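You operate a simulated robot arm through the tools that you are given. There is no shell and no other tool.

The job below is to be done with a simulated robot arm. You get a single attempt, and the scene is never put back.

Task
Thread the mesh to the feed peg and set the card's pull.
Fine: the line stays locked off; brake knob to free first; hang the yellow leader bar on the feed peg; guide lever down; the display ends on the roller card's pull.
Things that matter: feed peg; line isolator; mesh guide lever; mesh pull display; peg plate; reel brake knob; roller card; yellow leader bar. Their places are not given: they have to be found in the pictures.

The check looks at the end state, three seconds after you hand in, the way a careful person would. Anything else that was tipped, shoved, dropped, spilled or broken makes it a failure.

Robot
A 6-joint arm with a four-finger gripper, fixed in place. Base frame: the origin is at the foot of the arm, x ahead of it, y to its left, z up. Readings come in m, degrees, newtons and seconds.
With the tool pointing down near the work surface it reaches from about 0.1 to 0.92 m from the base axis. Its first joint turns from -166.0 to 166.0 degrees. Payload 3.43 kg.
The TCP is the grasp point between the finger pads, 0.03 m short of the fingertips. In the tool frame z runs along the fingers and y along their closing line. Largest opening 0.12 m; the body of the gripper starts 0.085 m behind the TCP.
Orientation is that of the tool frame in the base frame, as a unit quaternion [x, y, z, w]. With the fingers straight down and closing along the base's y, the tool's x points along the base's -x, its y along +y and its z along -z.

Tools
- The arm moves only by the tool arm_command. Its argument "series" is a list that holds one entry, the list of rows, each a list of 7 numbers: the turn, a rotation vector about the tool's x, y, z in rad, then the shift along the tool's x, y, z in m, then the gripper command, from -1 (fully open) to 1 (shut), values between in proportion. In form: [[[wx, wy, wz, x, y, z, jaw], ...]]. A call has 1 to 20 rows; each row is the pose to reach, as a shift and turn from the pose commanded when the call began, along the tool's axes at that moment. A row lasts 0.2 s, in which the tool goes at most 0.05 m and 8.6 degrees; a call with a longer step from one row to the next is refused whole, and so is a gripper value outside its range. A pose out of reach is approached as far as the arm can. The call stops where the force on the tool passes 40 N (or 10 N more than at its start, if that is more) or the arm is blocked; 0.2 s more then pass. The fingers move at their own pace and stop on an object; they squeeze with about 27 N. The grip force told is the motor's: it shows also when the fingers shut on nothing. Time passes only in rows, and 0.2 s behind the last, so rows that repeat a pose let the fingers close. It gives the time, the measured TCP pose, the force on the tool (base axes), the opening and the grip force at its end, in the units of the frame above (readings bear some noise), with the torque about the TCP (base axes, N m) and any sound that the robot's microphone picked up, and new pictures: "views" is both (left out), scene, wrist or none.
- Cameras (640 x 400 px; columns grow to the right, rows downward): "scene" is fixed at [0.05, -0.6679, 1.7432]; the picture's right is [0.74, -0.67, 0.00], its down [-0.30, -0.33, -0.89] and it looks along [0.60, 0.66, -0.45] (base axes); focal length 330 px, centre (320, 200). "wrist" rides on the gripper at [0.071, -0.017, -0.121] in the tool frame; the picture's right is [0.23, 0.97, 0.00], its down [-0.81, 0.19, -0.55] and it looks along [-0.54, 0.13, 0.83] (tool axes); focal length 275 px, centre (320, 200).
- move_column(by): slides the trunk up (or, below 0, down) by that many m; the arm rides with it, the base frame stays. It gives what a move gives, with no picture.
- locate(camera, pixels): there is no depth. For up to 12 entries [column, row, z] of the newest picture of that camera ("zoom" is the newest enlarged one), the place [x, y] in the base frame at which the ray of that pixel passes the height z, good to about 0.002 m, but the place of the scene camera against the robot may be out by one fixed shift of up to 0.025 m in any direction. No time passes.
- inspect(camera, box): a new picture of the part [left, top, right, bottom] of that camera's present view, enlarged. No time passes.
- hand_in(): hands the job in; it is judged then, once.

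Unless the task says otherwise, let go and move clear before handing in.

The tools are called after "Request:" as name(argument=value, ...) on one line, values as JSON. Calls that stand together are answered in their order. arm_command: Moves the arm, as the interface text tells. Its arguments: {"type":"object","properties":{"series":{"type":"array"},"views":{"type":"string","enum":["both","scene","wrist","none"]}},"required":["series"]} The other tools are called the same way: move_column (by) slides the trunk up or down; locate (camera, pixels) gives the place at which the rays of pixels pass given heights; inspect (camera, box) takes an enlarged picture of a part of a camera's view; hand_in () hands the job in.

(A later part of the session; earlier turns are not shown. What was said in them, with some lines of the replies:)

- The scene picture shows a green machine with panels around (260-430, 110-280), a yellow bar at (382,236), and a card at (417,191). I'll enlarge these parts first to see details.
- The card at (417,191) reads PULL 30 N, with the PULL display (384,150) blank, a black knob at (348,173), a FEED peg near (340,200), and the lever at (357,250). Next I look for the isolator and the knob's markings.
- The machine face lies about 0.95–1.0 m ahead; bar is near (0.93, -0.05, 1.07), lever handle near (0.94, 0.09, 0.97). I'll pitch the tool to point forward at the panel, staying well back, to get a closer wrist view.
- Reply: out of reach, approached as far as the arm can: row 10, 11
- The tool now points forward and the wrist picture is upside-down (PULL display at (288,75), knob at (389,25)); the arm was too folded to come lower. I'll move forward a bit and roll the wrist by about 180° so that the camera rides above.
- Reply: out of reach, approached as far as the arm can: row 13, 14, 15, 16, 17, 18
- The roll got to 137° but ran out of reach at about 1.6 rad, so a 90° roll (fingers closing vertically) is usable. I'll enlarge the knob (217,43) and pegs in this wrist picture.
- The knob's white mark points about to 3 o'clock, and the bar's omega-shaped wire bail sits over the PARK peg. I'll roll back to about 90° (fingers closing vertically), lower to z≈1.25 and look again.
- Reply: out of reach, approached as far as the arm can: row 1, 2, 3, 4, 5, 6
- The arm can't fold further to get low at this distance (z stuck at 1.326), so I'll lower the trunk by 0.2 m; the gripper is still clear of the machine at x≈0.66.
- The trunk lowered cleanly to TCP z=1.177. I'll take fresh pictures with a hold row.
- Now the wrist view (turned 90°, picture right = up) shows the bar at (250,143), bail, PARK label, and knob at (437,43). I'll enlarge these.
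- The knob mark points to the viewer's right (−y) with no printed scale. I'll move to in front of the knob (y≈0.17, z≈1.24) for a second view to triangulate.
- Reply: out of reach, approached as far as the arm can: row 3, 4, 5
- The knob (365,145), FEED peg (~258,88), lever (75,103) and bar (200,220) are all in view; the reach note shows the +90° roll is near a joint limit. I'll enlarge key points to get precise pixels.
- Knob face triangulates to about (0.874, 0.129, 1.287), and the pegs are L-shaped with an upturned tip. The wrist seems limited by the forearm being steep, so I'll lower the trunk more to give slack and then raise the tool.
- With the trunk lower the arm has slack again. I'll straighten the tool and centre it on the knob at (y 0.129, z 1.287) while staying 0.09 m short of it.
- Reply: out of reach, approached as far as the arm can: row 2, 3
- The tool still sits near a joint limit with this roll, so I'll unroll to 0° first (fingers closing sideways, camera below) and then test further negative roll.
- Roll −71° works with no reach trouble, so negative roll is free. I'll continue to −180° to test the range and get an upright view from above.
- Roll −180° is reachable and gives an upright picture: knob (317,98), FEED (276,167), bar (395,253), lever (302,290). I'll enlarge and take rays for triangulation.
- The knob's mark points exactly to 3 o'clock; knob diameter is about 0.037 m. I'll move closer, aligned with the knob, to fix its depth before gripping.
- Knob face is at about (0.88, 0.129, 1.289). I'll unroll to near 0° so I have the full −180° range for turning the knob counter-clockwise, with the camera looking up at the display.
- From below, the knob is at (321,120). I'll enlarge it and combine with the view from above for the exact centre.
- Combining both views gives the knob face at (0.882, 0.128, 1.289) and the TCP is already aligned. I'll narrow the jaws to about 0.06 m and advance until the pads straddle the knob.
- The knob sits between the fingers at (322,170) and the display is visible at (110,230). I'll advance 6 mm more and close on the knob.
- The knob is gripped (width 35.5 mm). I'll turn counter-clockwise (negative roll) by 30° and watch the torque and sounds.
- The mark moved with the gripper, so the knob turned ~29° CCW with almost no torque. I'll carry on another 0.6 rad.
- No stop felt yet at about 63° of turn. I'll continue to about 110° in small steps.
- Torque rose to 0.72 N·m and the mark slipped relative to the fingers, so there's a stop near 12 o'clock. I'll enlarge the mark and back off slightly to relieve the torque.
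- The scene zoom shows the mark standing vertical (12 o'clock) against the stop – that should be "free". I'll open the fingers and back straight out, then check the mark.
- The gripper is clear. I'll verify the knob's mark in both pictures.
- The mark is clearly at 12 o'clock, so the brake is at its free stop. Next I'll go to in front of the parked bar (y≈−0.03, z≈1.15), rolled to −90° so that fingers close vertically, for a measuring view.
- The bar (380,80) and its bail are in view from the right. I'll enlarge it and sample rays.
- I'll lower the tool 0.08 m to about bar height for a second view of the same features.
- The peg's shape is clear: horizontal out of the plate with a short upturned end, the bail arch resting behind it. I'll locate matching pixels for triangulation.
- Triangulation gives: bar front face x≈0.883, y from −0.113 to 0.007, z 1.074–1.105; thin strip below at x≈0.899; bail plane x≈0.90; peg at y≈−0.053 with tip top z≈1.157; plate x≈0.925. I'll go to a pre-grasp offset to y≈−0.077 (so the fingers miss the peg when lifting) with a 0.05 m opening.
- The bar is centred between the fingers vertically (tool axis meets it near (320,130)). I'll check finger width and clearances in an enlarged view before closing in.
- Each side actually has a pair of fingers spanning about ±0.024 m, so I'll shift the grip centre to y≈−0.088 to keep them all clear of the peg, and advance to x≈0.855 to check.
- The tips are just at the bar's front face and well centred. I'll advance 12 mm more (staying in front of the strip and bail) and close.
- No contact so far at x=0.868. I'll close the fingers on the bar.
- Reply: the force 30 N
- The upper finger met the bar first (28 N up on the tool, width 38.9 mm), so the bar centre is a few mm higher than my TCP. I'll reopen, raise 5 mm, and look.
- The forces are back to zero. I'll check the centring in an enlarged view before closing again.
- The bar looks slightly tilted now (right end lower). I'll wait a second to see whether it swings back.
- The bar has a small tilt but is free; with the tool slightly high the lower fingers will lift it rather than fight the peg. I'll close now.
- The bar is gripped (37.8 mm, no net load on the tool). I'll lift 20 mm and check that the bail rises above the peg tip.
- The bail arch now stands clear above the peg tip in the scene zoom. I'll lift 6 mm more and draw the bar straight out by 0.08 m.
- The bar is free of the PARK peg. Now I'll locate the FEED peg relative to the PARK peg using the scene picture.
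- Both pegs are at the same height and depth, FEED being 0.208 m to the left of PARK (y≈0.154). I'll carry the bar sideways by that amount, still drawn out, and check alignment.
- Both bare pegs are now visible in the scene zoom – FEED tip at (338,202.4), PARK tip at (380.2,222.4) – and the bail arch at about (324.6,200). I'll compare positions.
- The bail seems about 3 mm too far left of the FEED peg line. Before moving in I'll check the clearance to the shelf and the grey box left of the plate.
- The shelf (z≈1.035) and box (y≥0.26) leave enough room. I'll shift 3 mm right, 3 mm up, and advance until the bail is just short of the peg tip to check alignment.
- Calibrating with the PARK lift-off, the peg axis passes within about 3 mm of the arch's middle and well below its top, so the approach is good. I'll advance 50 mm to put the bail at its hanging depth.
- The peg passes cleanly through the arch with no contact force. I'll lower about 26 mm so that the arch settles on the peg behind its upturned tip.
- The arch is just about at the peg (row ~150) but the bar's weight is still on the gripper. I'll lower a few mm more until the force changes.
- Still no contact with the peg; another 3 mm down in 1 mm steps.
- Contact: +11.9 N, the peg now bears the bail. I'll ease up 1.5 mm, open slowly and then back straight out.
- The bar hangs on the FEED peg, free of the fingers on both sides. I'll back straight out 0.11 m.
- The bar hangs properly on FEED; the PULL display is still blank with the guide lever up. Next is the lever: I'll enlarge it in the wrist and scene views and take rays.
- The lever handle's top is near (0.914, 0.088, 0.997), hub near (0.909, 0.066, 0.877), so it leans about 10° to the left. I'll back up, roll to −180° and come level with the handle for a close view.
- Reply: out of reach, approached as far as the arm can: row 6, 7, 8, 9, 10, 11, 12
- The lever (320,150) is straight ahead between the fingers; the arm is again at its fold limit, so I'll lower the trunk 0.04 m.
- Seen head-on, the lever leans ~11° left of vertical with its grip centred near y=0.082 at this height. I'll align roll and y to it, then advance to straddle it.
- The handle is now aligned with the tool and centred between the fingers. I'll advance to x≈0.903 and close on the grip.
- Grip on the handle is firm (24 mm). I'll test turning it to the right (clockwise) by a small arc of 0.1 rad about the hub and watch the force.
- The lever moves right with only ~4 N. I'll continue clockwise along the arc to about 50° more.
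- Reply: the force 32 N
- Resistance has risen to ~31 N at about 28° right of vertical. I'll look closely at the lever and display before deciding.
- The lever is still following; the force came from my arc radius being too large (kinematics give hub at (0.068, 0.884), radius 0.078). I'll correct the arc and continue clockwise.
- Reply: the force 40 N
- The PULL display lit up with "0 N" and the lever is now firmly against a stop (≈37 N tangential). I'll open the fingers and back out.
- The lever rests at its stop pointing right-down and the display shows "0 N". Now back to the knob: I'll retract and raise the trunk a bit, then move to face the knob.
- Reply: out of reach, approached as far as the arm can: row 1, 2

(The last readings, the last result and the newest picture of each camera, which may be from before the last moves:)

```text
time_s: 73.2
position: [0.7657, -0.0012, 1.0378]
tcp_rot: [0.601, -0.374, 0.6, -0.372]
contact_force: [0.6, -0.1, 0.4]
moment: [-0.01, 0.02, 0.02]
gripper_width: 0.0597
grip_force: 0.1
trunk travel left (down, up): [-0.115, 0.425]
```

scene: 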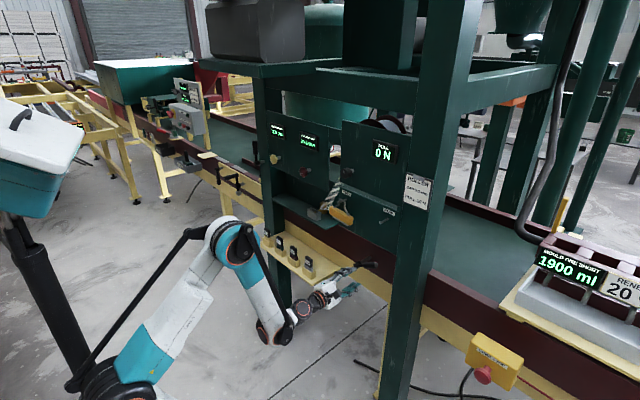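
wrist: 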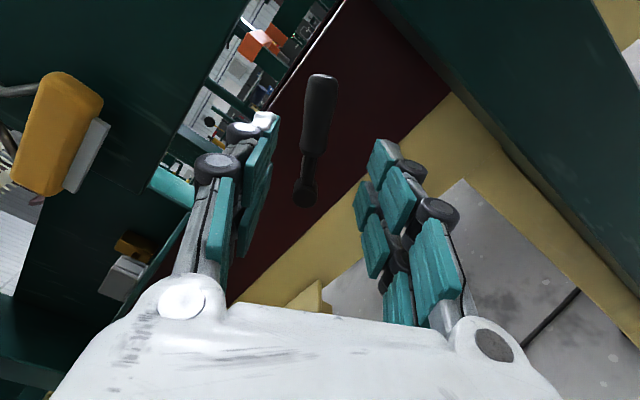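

I'll move up and left to face the knob (y 0.1285, z 1.289) while rolling to −180°, staying at x≈0.76.

Request:
arm_command(series=[[[0, 0, -0.139, -0.0005, -0.0354, -0.001, 0], [0, 0, -0.2775, -0.0011, -0.0708, -0.002, 0], [0, 0, -0.416, -0.0016, -0.1061, -0.003, 0], [0, 0, -0.555, -0.0021, -0.1415, -0.004, 0], [0, 0, -0.694, -0.0027, -0.1769, -0.005, 0], [0, 0, -0.8325, -0.0032, -0.2123, -0.005, 0], [0, 0, -0.971, -0.0038, -0.2476, -0.005, 0], [0, 0, -1.11, -0.0043, -0.283, -0.005, 0], [0, 0, -1.11, -0.0043, -0.283, -0.005, 0]]])

Request:
inspect(camera="wrist", box=[240, 60, 400, 200])

```text
time_s: 75.2
position: [0.7601, 0.129, 1.2889]
tcp_rot: [0.708, -0.002, 0.706, 0.001]
contact_force: [-1.4, 0.5, 0.1]
moment: [-0.01, 0.0, -0.03]
gripper_width: 0.0601
grip_force: 0.1
out of reach, approached as far as the arm can: row 1
trunk travel left (down, up): [-0.115, 0.425]
```

scene: 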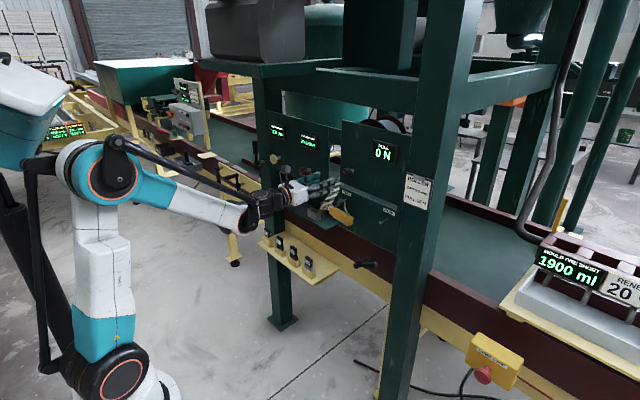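
wrist: 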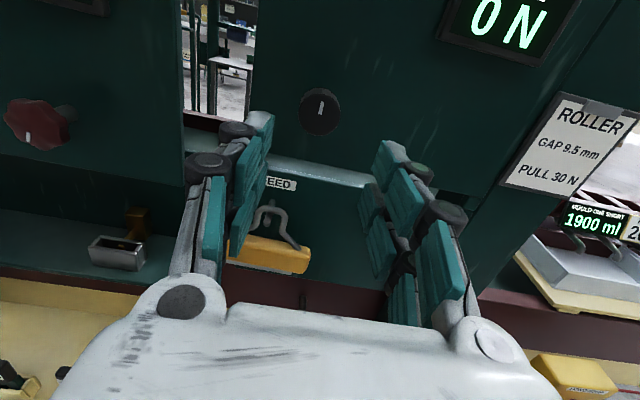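

```text
2.86 times, centred on (320, 130) of wrist
```

zoom: 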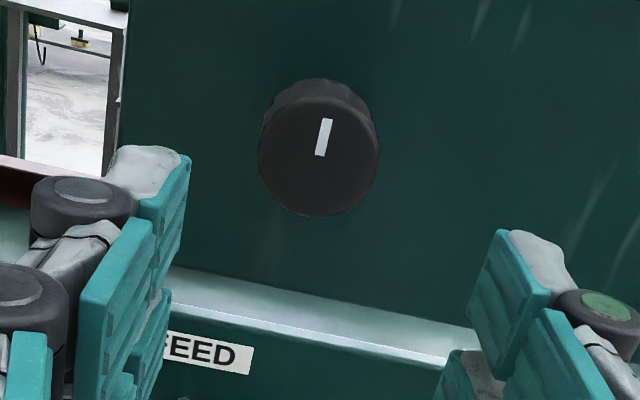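

The knob is straight ahead with its mark up. I'll advance 0.118 m and close on it.

Request:
arm_command(series=[[[0, 0, 0, 0, 0, 0.03, 0], [0, 0, 0, 0, 0, 0.06, 0], [0, 0, 0, 0, 0, 0.085, 0], [0, 0, 0, 0, 0, 0.105, 0], [0, 0, 0, 0, 0, 0.118, 0], [0, 0, 0, 0, 0, 0.118, 0.3], [0, 0, 0, 0, 0, 0.118, 1], [0, 0, 0, 0, 0, 0.118, 1], [0, 0, 0, 0, 0, 0.118, 1]]])

```text
time_s: 77.2
position: [0.8797, 0.1301, 1.2888]
tcp_rot: [0.708, 0.0, 0.707, -0.001]
contact_force: [5.9, 13.4, 7.6]
moment: [-0.08, -0.13, 0.59]
gripper_width: 0.0357
grip_force: 44.4
trunk travel left (down, up): [-0.115, 0.425]
```

scene: 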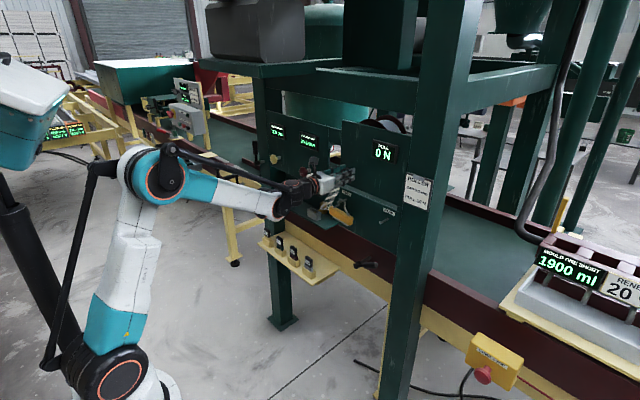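
wrist: 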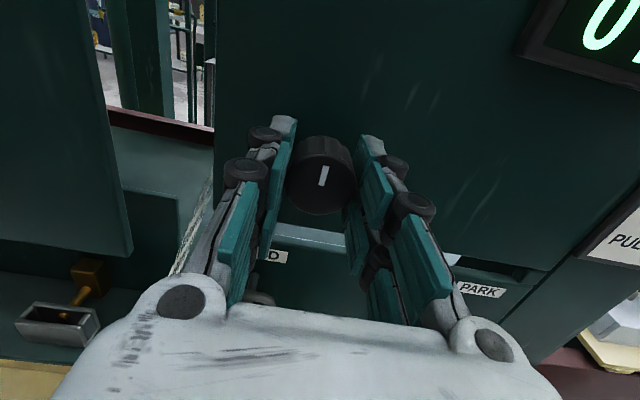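

Knob gripped. I'll turn clockwise by 0.3 rad and read the display.

Request:
arm_command(series=[[[0, 0, 0.1, 0, -0.001, 0, 1], [0, 0, 0.2, 0, -0.001, 0, 1], [0, 0, 0.3, 0, -0.001, 0, 1], [0, 0, 0.3, 0, -0.001, 0, 1]]])

Request:
inspect(camera="scene", box=[320, 130, 420, 200])

```text
time_s: 78.2
position: [0.8785, 0.1294, 1.2884]
tcp_rot: [0.7, -0.107, 0.698, -0.107]
contact_force: [5.6, 10.5, 5.4]
moment: [-0.02, -0.21, 0.16]
gripper_width: 0.0355
grip_force: 45.5
trunk travel left (down, up): [-0.115, 0.425]
```

scene: 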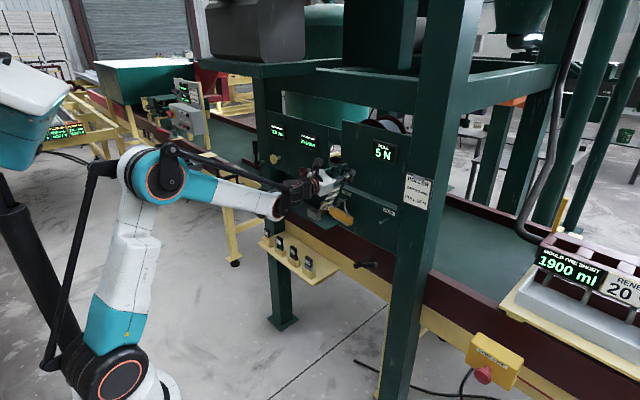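
wrist: 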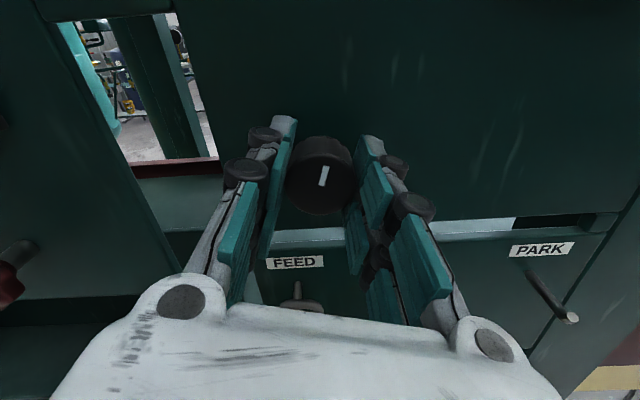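

```text
5.71 times, centred on (370, 165) of scene
```

zoom: 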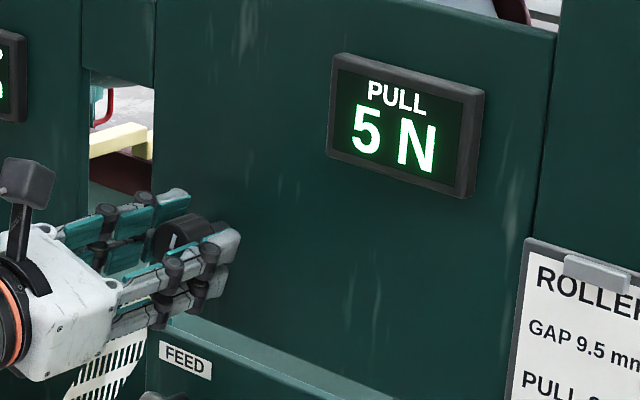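

The display reads 5 N after 0.3 rad, so about 1.8 rad should give 30 N. I'll turn another 1.2 rad and read again.

Request:
arm_command(series=[[[0, 0, 0.1, 0, 0, 0, 1], [0, 0, 0.2, 0, 0, 0, 1], [0, 0, 0.3, 0, 0, 0, 1], [0, 0, 0.4, 0, 0, 0, 1], [0, 0, 0.5, 0, 0, 0, 1], [0, 0, 0.6, 0, 0, 0, 1], [0, 0, 0.7, 0, 0, 0, 1], [0, 0, 0.8, 0, 0, 0, 1], [0, 0, 0.9, 0, 0, 0, 1], [0, 0, 1.0, 0, 0, 0, 1], [0, 0, 1.1, 0, 0, 0, 1], [0, 0, 1.2, 0, 0, 0, 1]]])

Request:
inspect(camera="scene", box=[320, 130, 420, 200])

```text
time_s: 80.8
position: [0.88, 0.1295, 1.2898]
tcp_rot: [0.518, -0.484, 0.515, -0.482]
contact_force: [22.9, 11.2, 31.2]
moment: [-0.07, -0.46, 0.29]
gripper_width: 0.0355
grip_force: 44.9
trunk travel left (down, up): [-0.115, 0.425]
```

scene: 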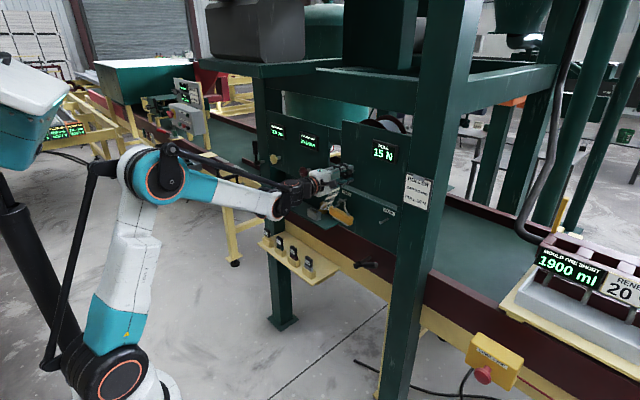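
wrist: 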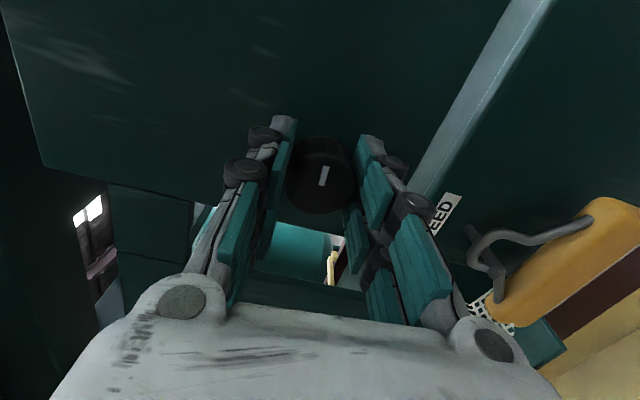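

```text
5.71 times, centred on (370, 165) of scene
```

zoom: 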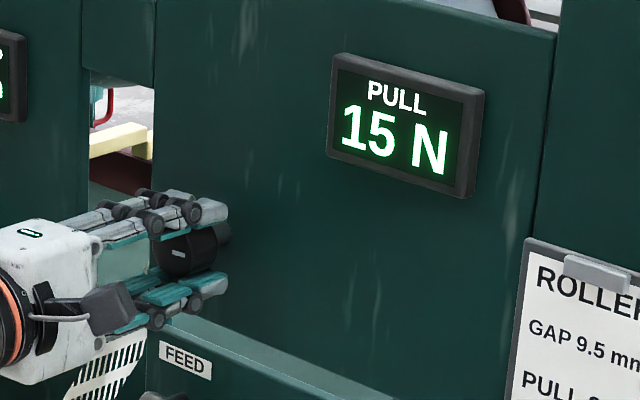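

The display steps in 5 N: 15 N at 86°, so about 30° per 5 N and 30 N near 180° (mark down). Side forces have built up to ~40 N, so I'll first ease the tool onto the knob's axis.

Request:
arm_command(series=[[[0, 0, 0, -0.001, -0.0015, 0.001, 1], [0, 0, 0, -0.0015, -0.003, 0.002, 1], [0, 0, 0, -0.0015, -0.003, 0.002, 1]]], views="none")

```text
time_s: 81.6
position: [0.8791, 0.1309, 1.2892]
tcp_rot: [0.516, -0.485, 0.516, -0.481]
contact_force: [-29.2, -1.1, -39.2]
moment: [0.06, 1.25, -0.03]
gripper_width: 0.0354
grip_force: 45.4
trunk travel left (down, up): [-0.115, 0.425]
```

That overshot (stiffness ≈ 23 N/mm); I'll come back by about 1.6 mm in z and 1.1 mm in x.

Request:
arm_command(series=[[[0, 0, 0, 0, 0.0016, -0.0011, 1], [0, 0, 0, 0, 0.0016, -0.0011, 1]]], views="none")

```text
time_s: 82.2
position: [0.8795, 0.1315, 1.2896]
tcp_rot: [0.516, -0.486, 0.516, -0.481]
contact_force: [-27.4, -2.1, -35.7]
moment: [0.02, 1.05, -0.73]
gripper_width: 0.0354
grip_force: 45.2
trunk travel left (down, up): [-0.115, 0.425]
```

Forces persist, so I'll simply release the knob, let the tool settle at its commanded pose, and look.

Request:
arm_command(series=[[[0, 0, 0, 0, 0, 0, 0.2], [0, 0, 0, 0, 0, 0, 0.2], [0, 0, 0, 0, 0, 0, 0.2]]])

Request:
inspect(camera="wrist", box=[220, 90, 420, 250])

Request:
inspect(camera="scene", box=[320, 130, 420, 200])

```text
time_s: 83.0
position: [0.8796, 0.1299, 1.2918]
tcp_rot: [0.516, -0.485, 0.516, -0.482]
contact_force: [0.5, 1.2, 0.6]
moment: [0.01, -0.02, -0.02]
gripper_width: 0.0482
grip_force: 0.0
trunk travel left (down, up): [-0.115, 0.425]
```

scene: 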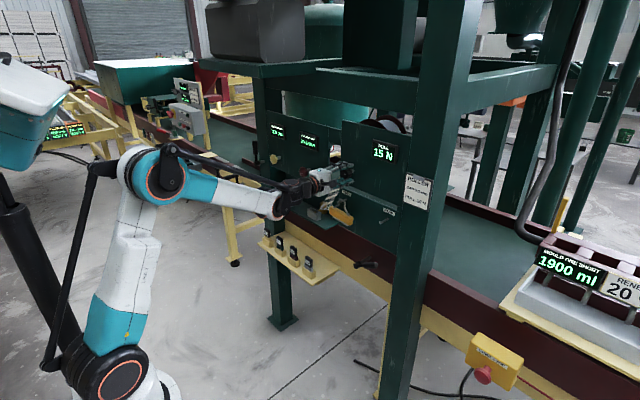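
wrist: 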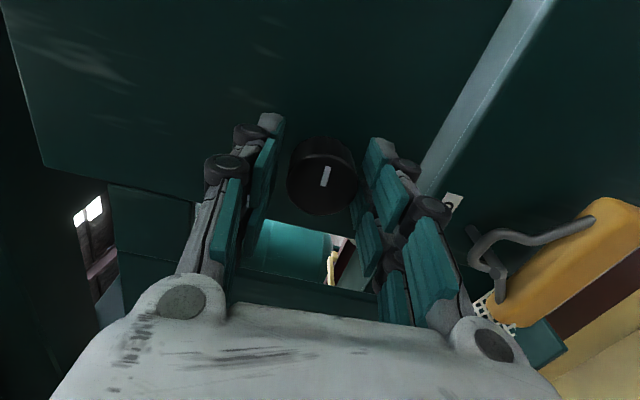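

```text
2.50 times, centred on (320, 170) of wrist
```

zoom: 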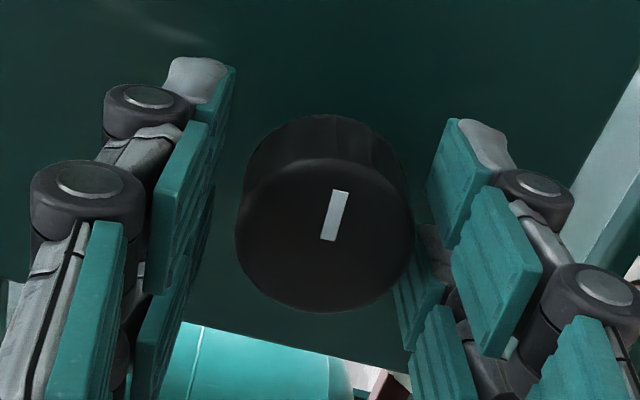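

```text
5.71 times, centred on (370, 165) of scene
```

zoom: 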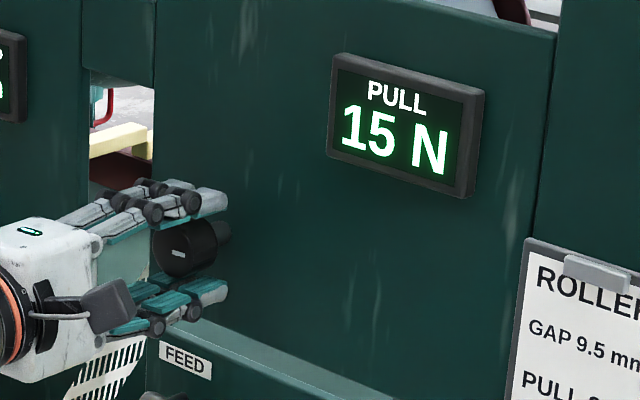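

Free, the tool sits at z=1.2918, about 2 mm above the knob axis. I'll lower 2.2 mm, re-grip and turn another 0.6 rad.

Request:
arm_command(series=[[[0, 0, 0, 0, 0.0022, 0, 0.2], [0, 0, 0, 0, 0.0022, 0, 1], [0, 0, 0, 0, 0.0022, 0, 1], [0, 0, 0, 0, 0.0022, 0, 1]]], views="none")

```text
time_s: 84.0
position: [0.8803, 0.1303, 1.2901]
tcp_rot: [0.516, -0.483, 0.517, -0.483]
contact_force: [4.9, 0.4, 16.0]
moment: [0.0, -0.34, -0.12]
gripper_width: 0.0354
grip_force: 45.1
trunk travel left (down, up): [-0.115, 0.425]
stopped in row 4: the force on the tool passed its limit at 42 N (the readings are from after the stop); the commanded pose is now the measured one
```

Now gripped with only ~16 N side force. I'll turn on by 0.5 rad and check.

Request:
arm_command(series=[[[0, 0, 0.1, 0, 0, 0, 1], [0, 0, 0.2, 0, 0, 0, 1], [0, 0, 0.3, 0, 0, 0, 1], [0, 0, 0.4, 0, 0, 0, 1], [0, 0, 0.5, 0, 0, 0, 1]]], views="scene")

Request:
inspect(camera="scene", box=[320, 130, 420, 200])

```text
time_s: 85.3
position: [0.8802, 0.1301, 1.2901]
tcp_rot: [-0.381, 0.596, -0.381, 0.596]
contact_force: [4.8, -0.1, 14.8]
moment: [-0.02, -0.29, -0.03]
gripper_width: 0.0355
grip_force: 45.2
trunk travel left (down, up): [-0.115, 0.425]
stopped in row 5: the force on the tool passed its limit at 40 N (the readings are from after the stop); the commanded pose is now the measured one
```

scene: 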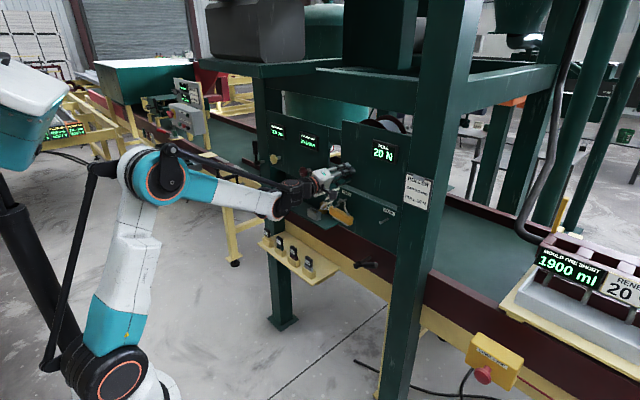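

```text
5.71 times, centred on (370, 165) of scene
```

zoom: 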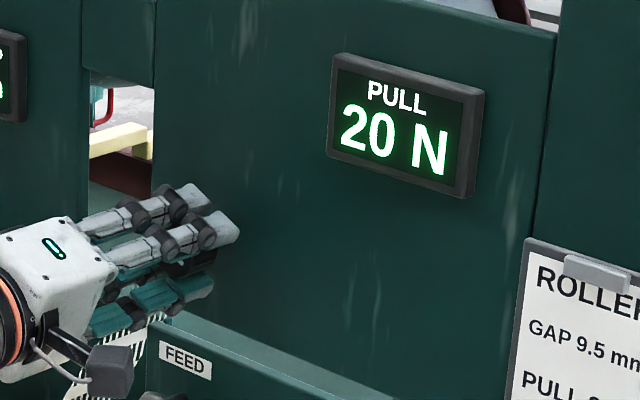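

20 N at 115°. I'll continue with a tiny upward correction, another 0.6 rad.

Request:
arm_command(series=[[[0, 0, 0.1, -0.0003, -0.0006, 0, 1], [0, 0, 0.2, -0.0003, -0.0006, 0, 1], [0, 0, 0.3, -0.0003, -0.0006, 0, 1], [0, 0, 0.4, -0.0003, -0.0006, 0, 1], [0, 0, 0.5, -0.0003, -0.0006, 0, 1], [0, 0, 0.6, -0.0003, -0.0006, 0, 1]]], views="scene")

Request:
inspect(camera="scene", box=[320, 130, 420, 200])

```text
time_s: 86.7
position: [0.8797, 0.1305, 1.2892]
tcp_rot: [-0.186, 0.683, -0.188, 0.681]
contact_force: [4.4, -1.2, 17.8]
moment: [-0.04, -0.09, -0.29]
gripper_width: 0.0357
grip_force: 45.2
trunk travel left (down, up): [-0.115, 0.425]
```

scene: 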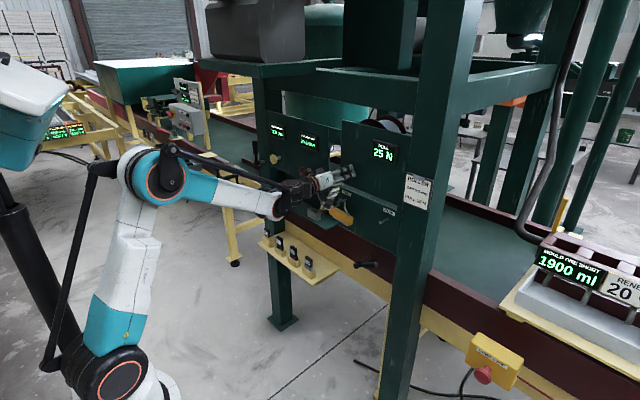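

```text
5.71 times, centred on (370, 165) of scene
```

zoom: 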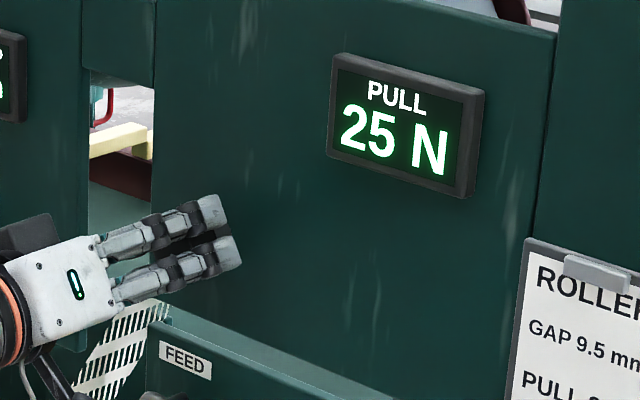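

25 N at 149°, confirming 30° per 5 N. I'll turn 0.535 rad more to the centre of the 30 N step.

Request:
arm_command(series=[[[0, 0, 0.1, 0, 0, 0, 1], [0, 0, 0.2, 0, 0, 0, 1], [0, 0, 0.3, 0, 0, 0, 1], [0, 0, 0.4, 0, 0, 0, 1], [0, 0, 0.5, 0, 0, 0, 1], [0, 0, 0.535, 0, 0, 0, 1], [0, 0, 0.535, 0, 0, 0, 1]]])

Request:
inspect(camera="scene", box=[320, 130, 420, 200])

```text
time_s: 88.3
position: [0.879, 0.1297, 1.29]
tcp_rot: [0.0, 0.708, -0.001, 0.706]
contact_force: [-3.6, -5.1, 1.1]
moment: [0.01, -0.21, -0.17]
gripper_width: 0.0354
grip_force: 45.1
trunk travel left (down, up): [-0.115, 0.425]
```

scene: 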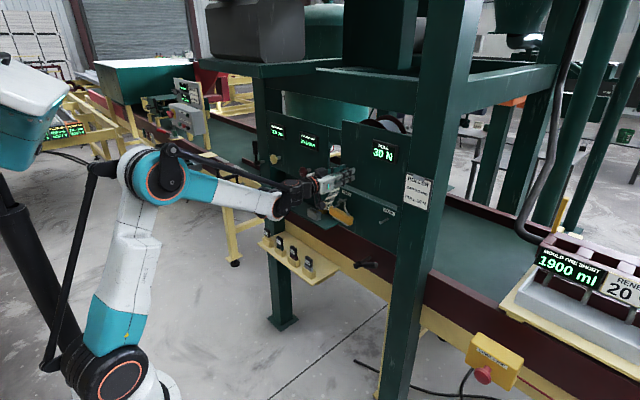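
wrist: 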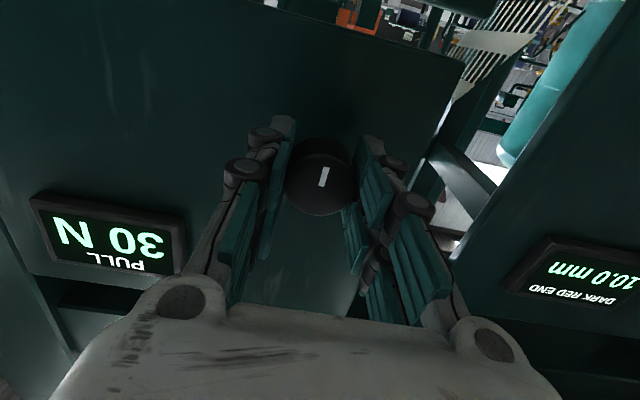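

```text
5.71 times, centred on (370, 165) of scene
```

zoom: 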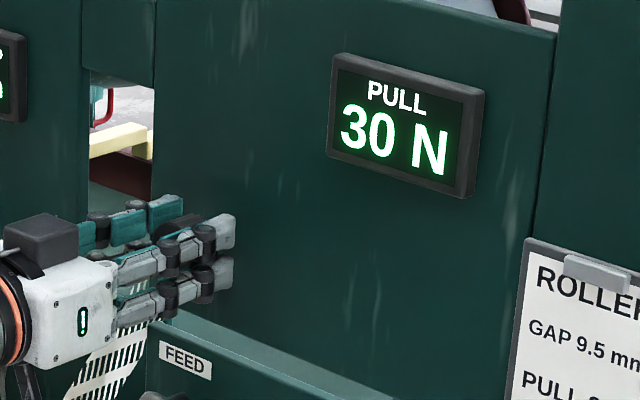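

The display reads 30 N with the mark pointing down (180°). I'll open the fingers and back straight away.

Request:
arm_command(series=[[[0, 0, 0, 0, 0, 0, 0.2], [0, 0, 0, 0, 0, 0, 0], [0, 0, 0, 0, 0, 0, 0], [0, 0, 0, 0, 0, -0.03, 0], [0, 0, 0, 0, 0, -0.07, 0], [0, 0, 0, 0, 0, -0.11, 0], [0, 0, 0, 0, 0, -0.15, 0], [0, 0, 0, 0, 0, -0.15, 0]]])

Request:
inspect(camera="scene", box=[320, 130, 420, 200])

Request:
inspect(camera="scene", box=[310, 185, 410, 290])

Request:
inspect(camera="scene", box=[100, 60, 270, 200])

```text
time_s: 90.1
position: [0.7275, 0.1296, 1.2894]
tcp_rot: [-0.001, 0.708, 0.0, 0.707]
contact_force: [-0.3, -0.4, 0.7]
moment: [0.0, 0.01, -0.02]
gripper_width: 0.0598
grip_force: 0.1
trunk travel left (down, up): [-0.115, 0.425]
```

scene: 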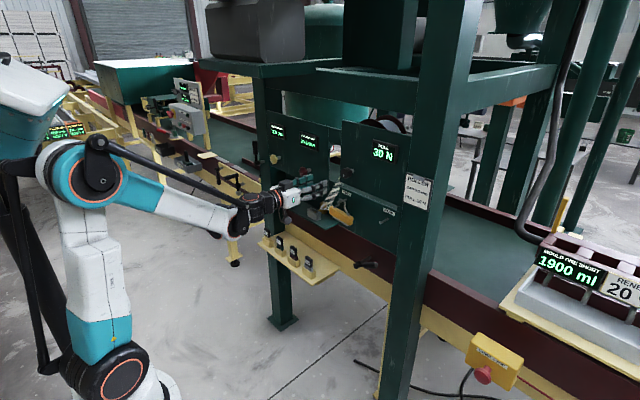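
wrist: 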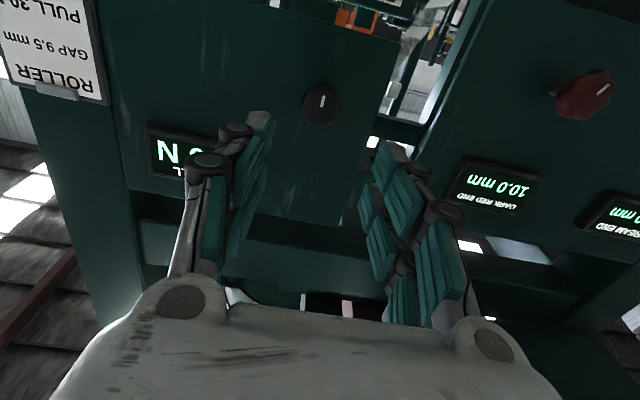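

```text
5.71 times, centred on (370, 165) of scene
```

zoom: 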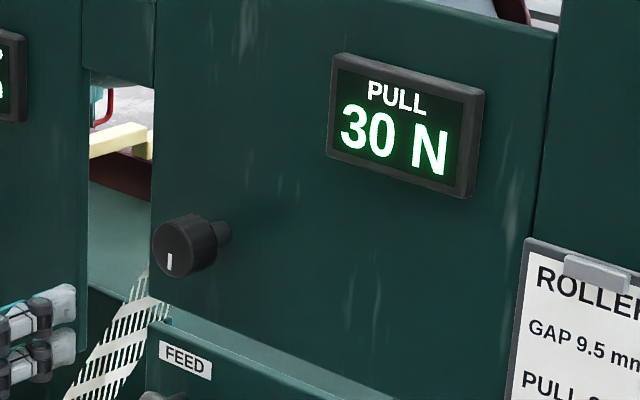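

```text
3.81 times, centred on (360, 238) of scene
```

zoom: 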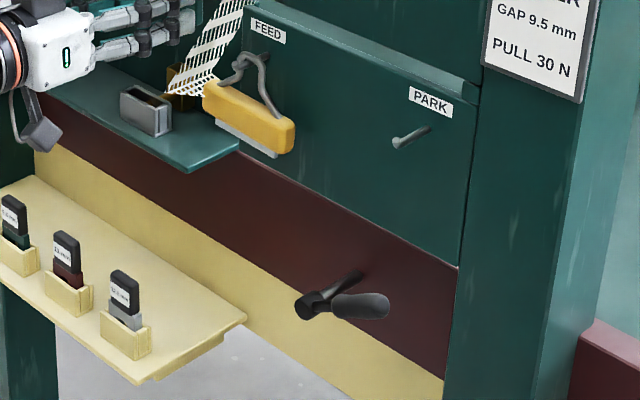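

```text
2.86 times, centred on (185, 130) of scene
```

zoom: 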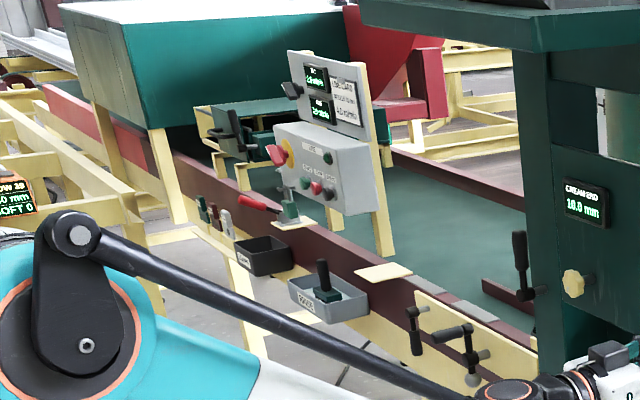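

Display holds at 30 N, knob mark down, bar on FEED, lever at its stop, isolator untouched. I'll retreat a little further and do a last close check of the bail and display.

Request:
arm_command(series=[[[0, 0, 0, 0, 0, -0.03, -0.2], [0, 0, 0, 0, 0, -0.06, -0.2], [0, 0, 0, 0, 0, -0.06, -0.2], [0, 0, 0, 0, 0, -0.06, -0.2], [0, 0, 0, 0, 0, -0.06, -0.2]]])

Request:
inspect(camera="scene", box=[315, 185, 365, 225])

Request:
inspect(camera="scene", box=[250, 120, 420, 290])

```text
time_s: 91.3
position: [0.6715, 0.1295, 1.2913]
tcp_rot: [0.0, 0.708, -0.002, 0.706]
contact_force: [-0.5, 0.5, -0.5]
moment: [0.0, 0.02, 0.01]
gripper_width: 0.0723
grip_force: 0.1
trunk travel left (down, up): [-0.115, 0.425]
```

scene: 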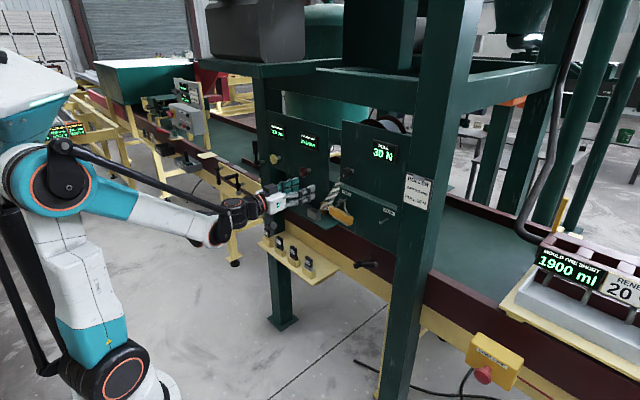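
wrist: 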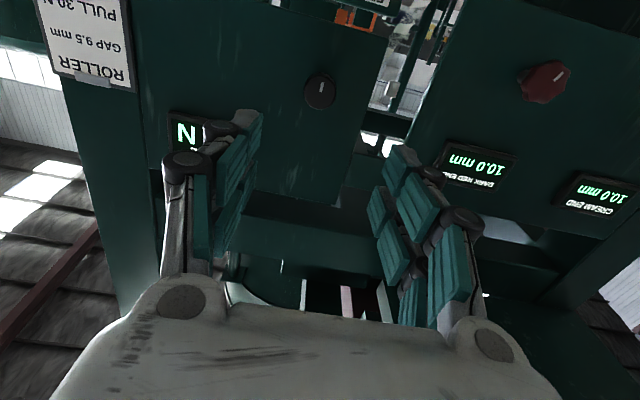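

```text
10.00 times, centred on (340, 205) of scene
```

zoom: 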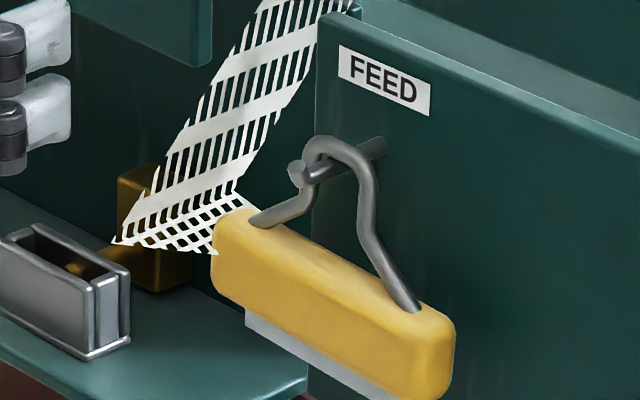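

```text
2.35 times, centred on (335, 205) of scene
```

zoom: 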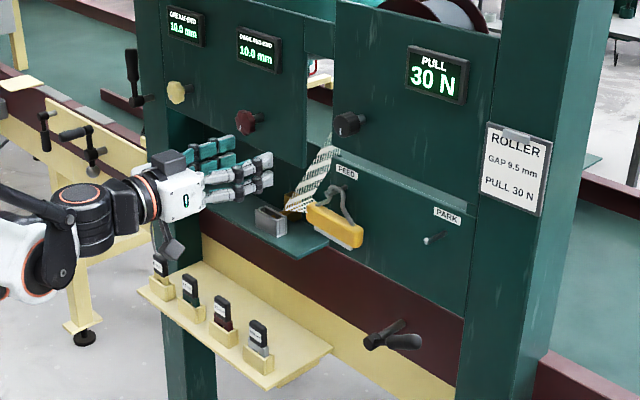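

The bail sits behind the FEED peg's upturned tip (10x zoom), the lever is at its lower stop, the display shows 30 N to match the card, the line isolator was never touched, and the arm is clear. I'm handing in.

Request:
hand_in()

```text
The job is handed in.
```

The job is handed in, with every step done in the order you gave. The last pictures before hand-in showed this end state:

- **Line isolator:** never touched, so the line stays locked off.
- **Brake knob:** turned to its stop (mark at 12 o'clock) first. I took this stop as "free" because the knob has no printed scale.
- **Yellow leader bar:** moved from the PARK peg to the feed peg. Its wire loop sits behind the upturned tip.
- **Mesh guide lever:** swung to the right and down to a firm stop, about 60° from vertical. It does not point straight down. The pull display lit up as it got there.
- **Mesh pull display:** reads 30 N, matching the roller card. The knob's mark now points straight down.

The gripper is open and clear of the machine, and nothing else in the pictures looked moved.
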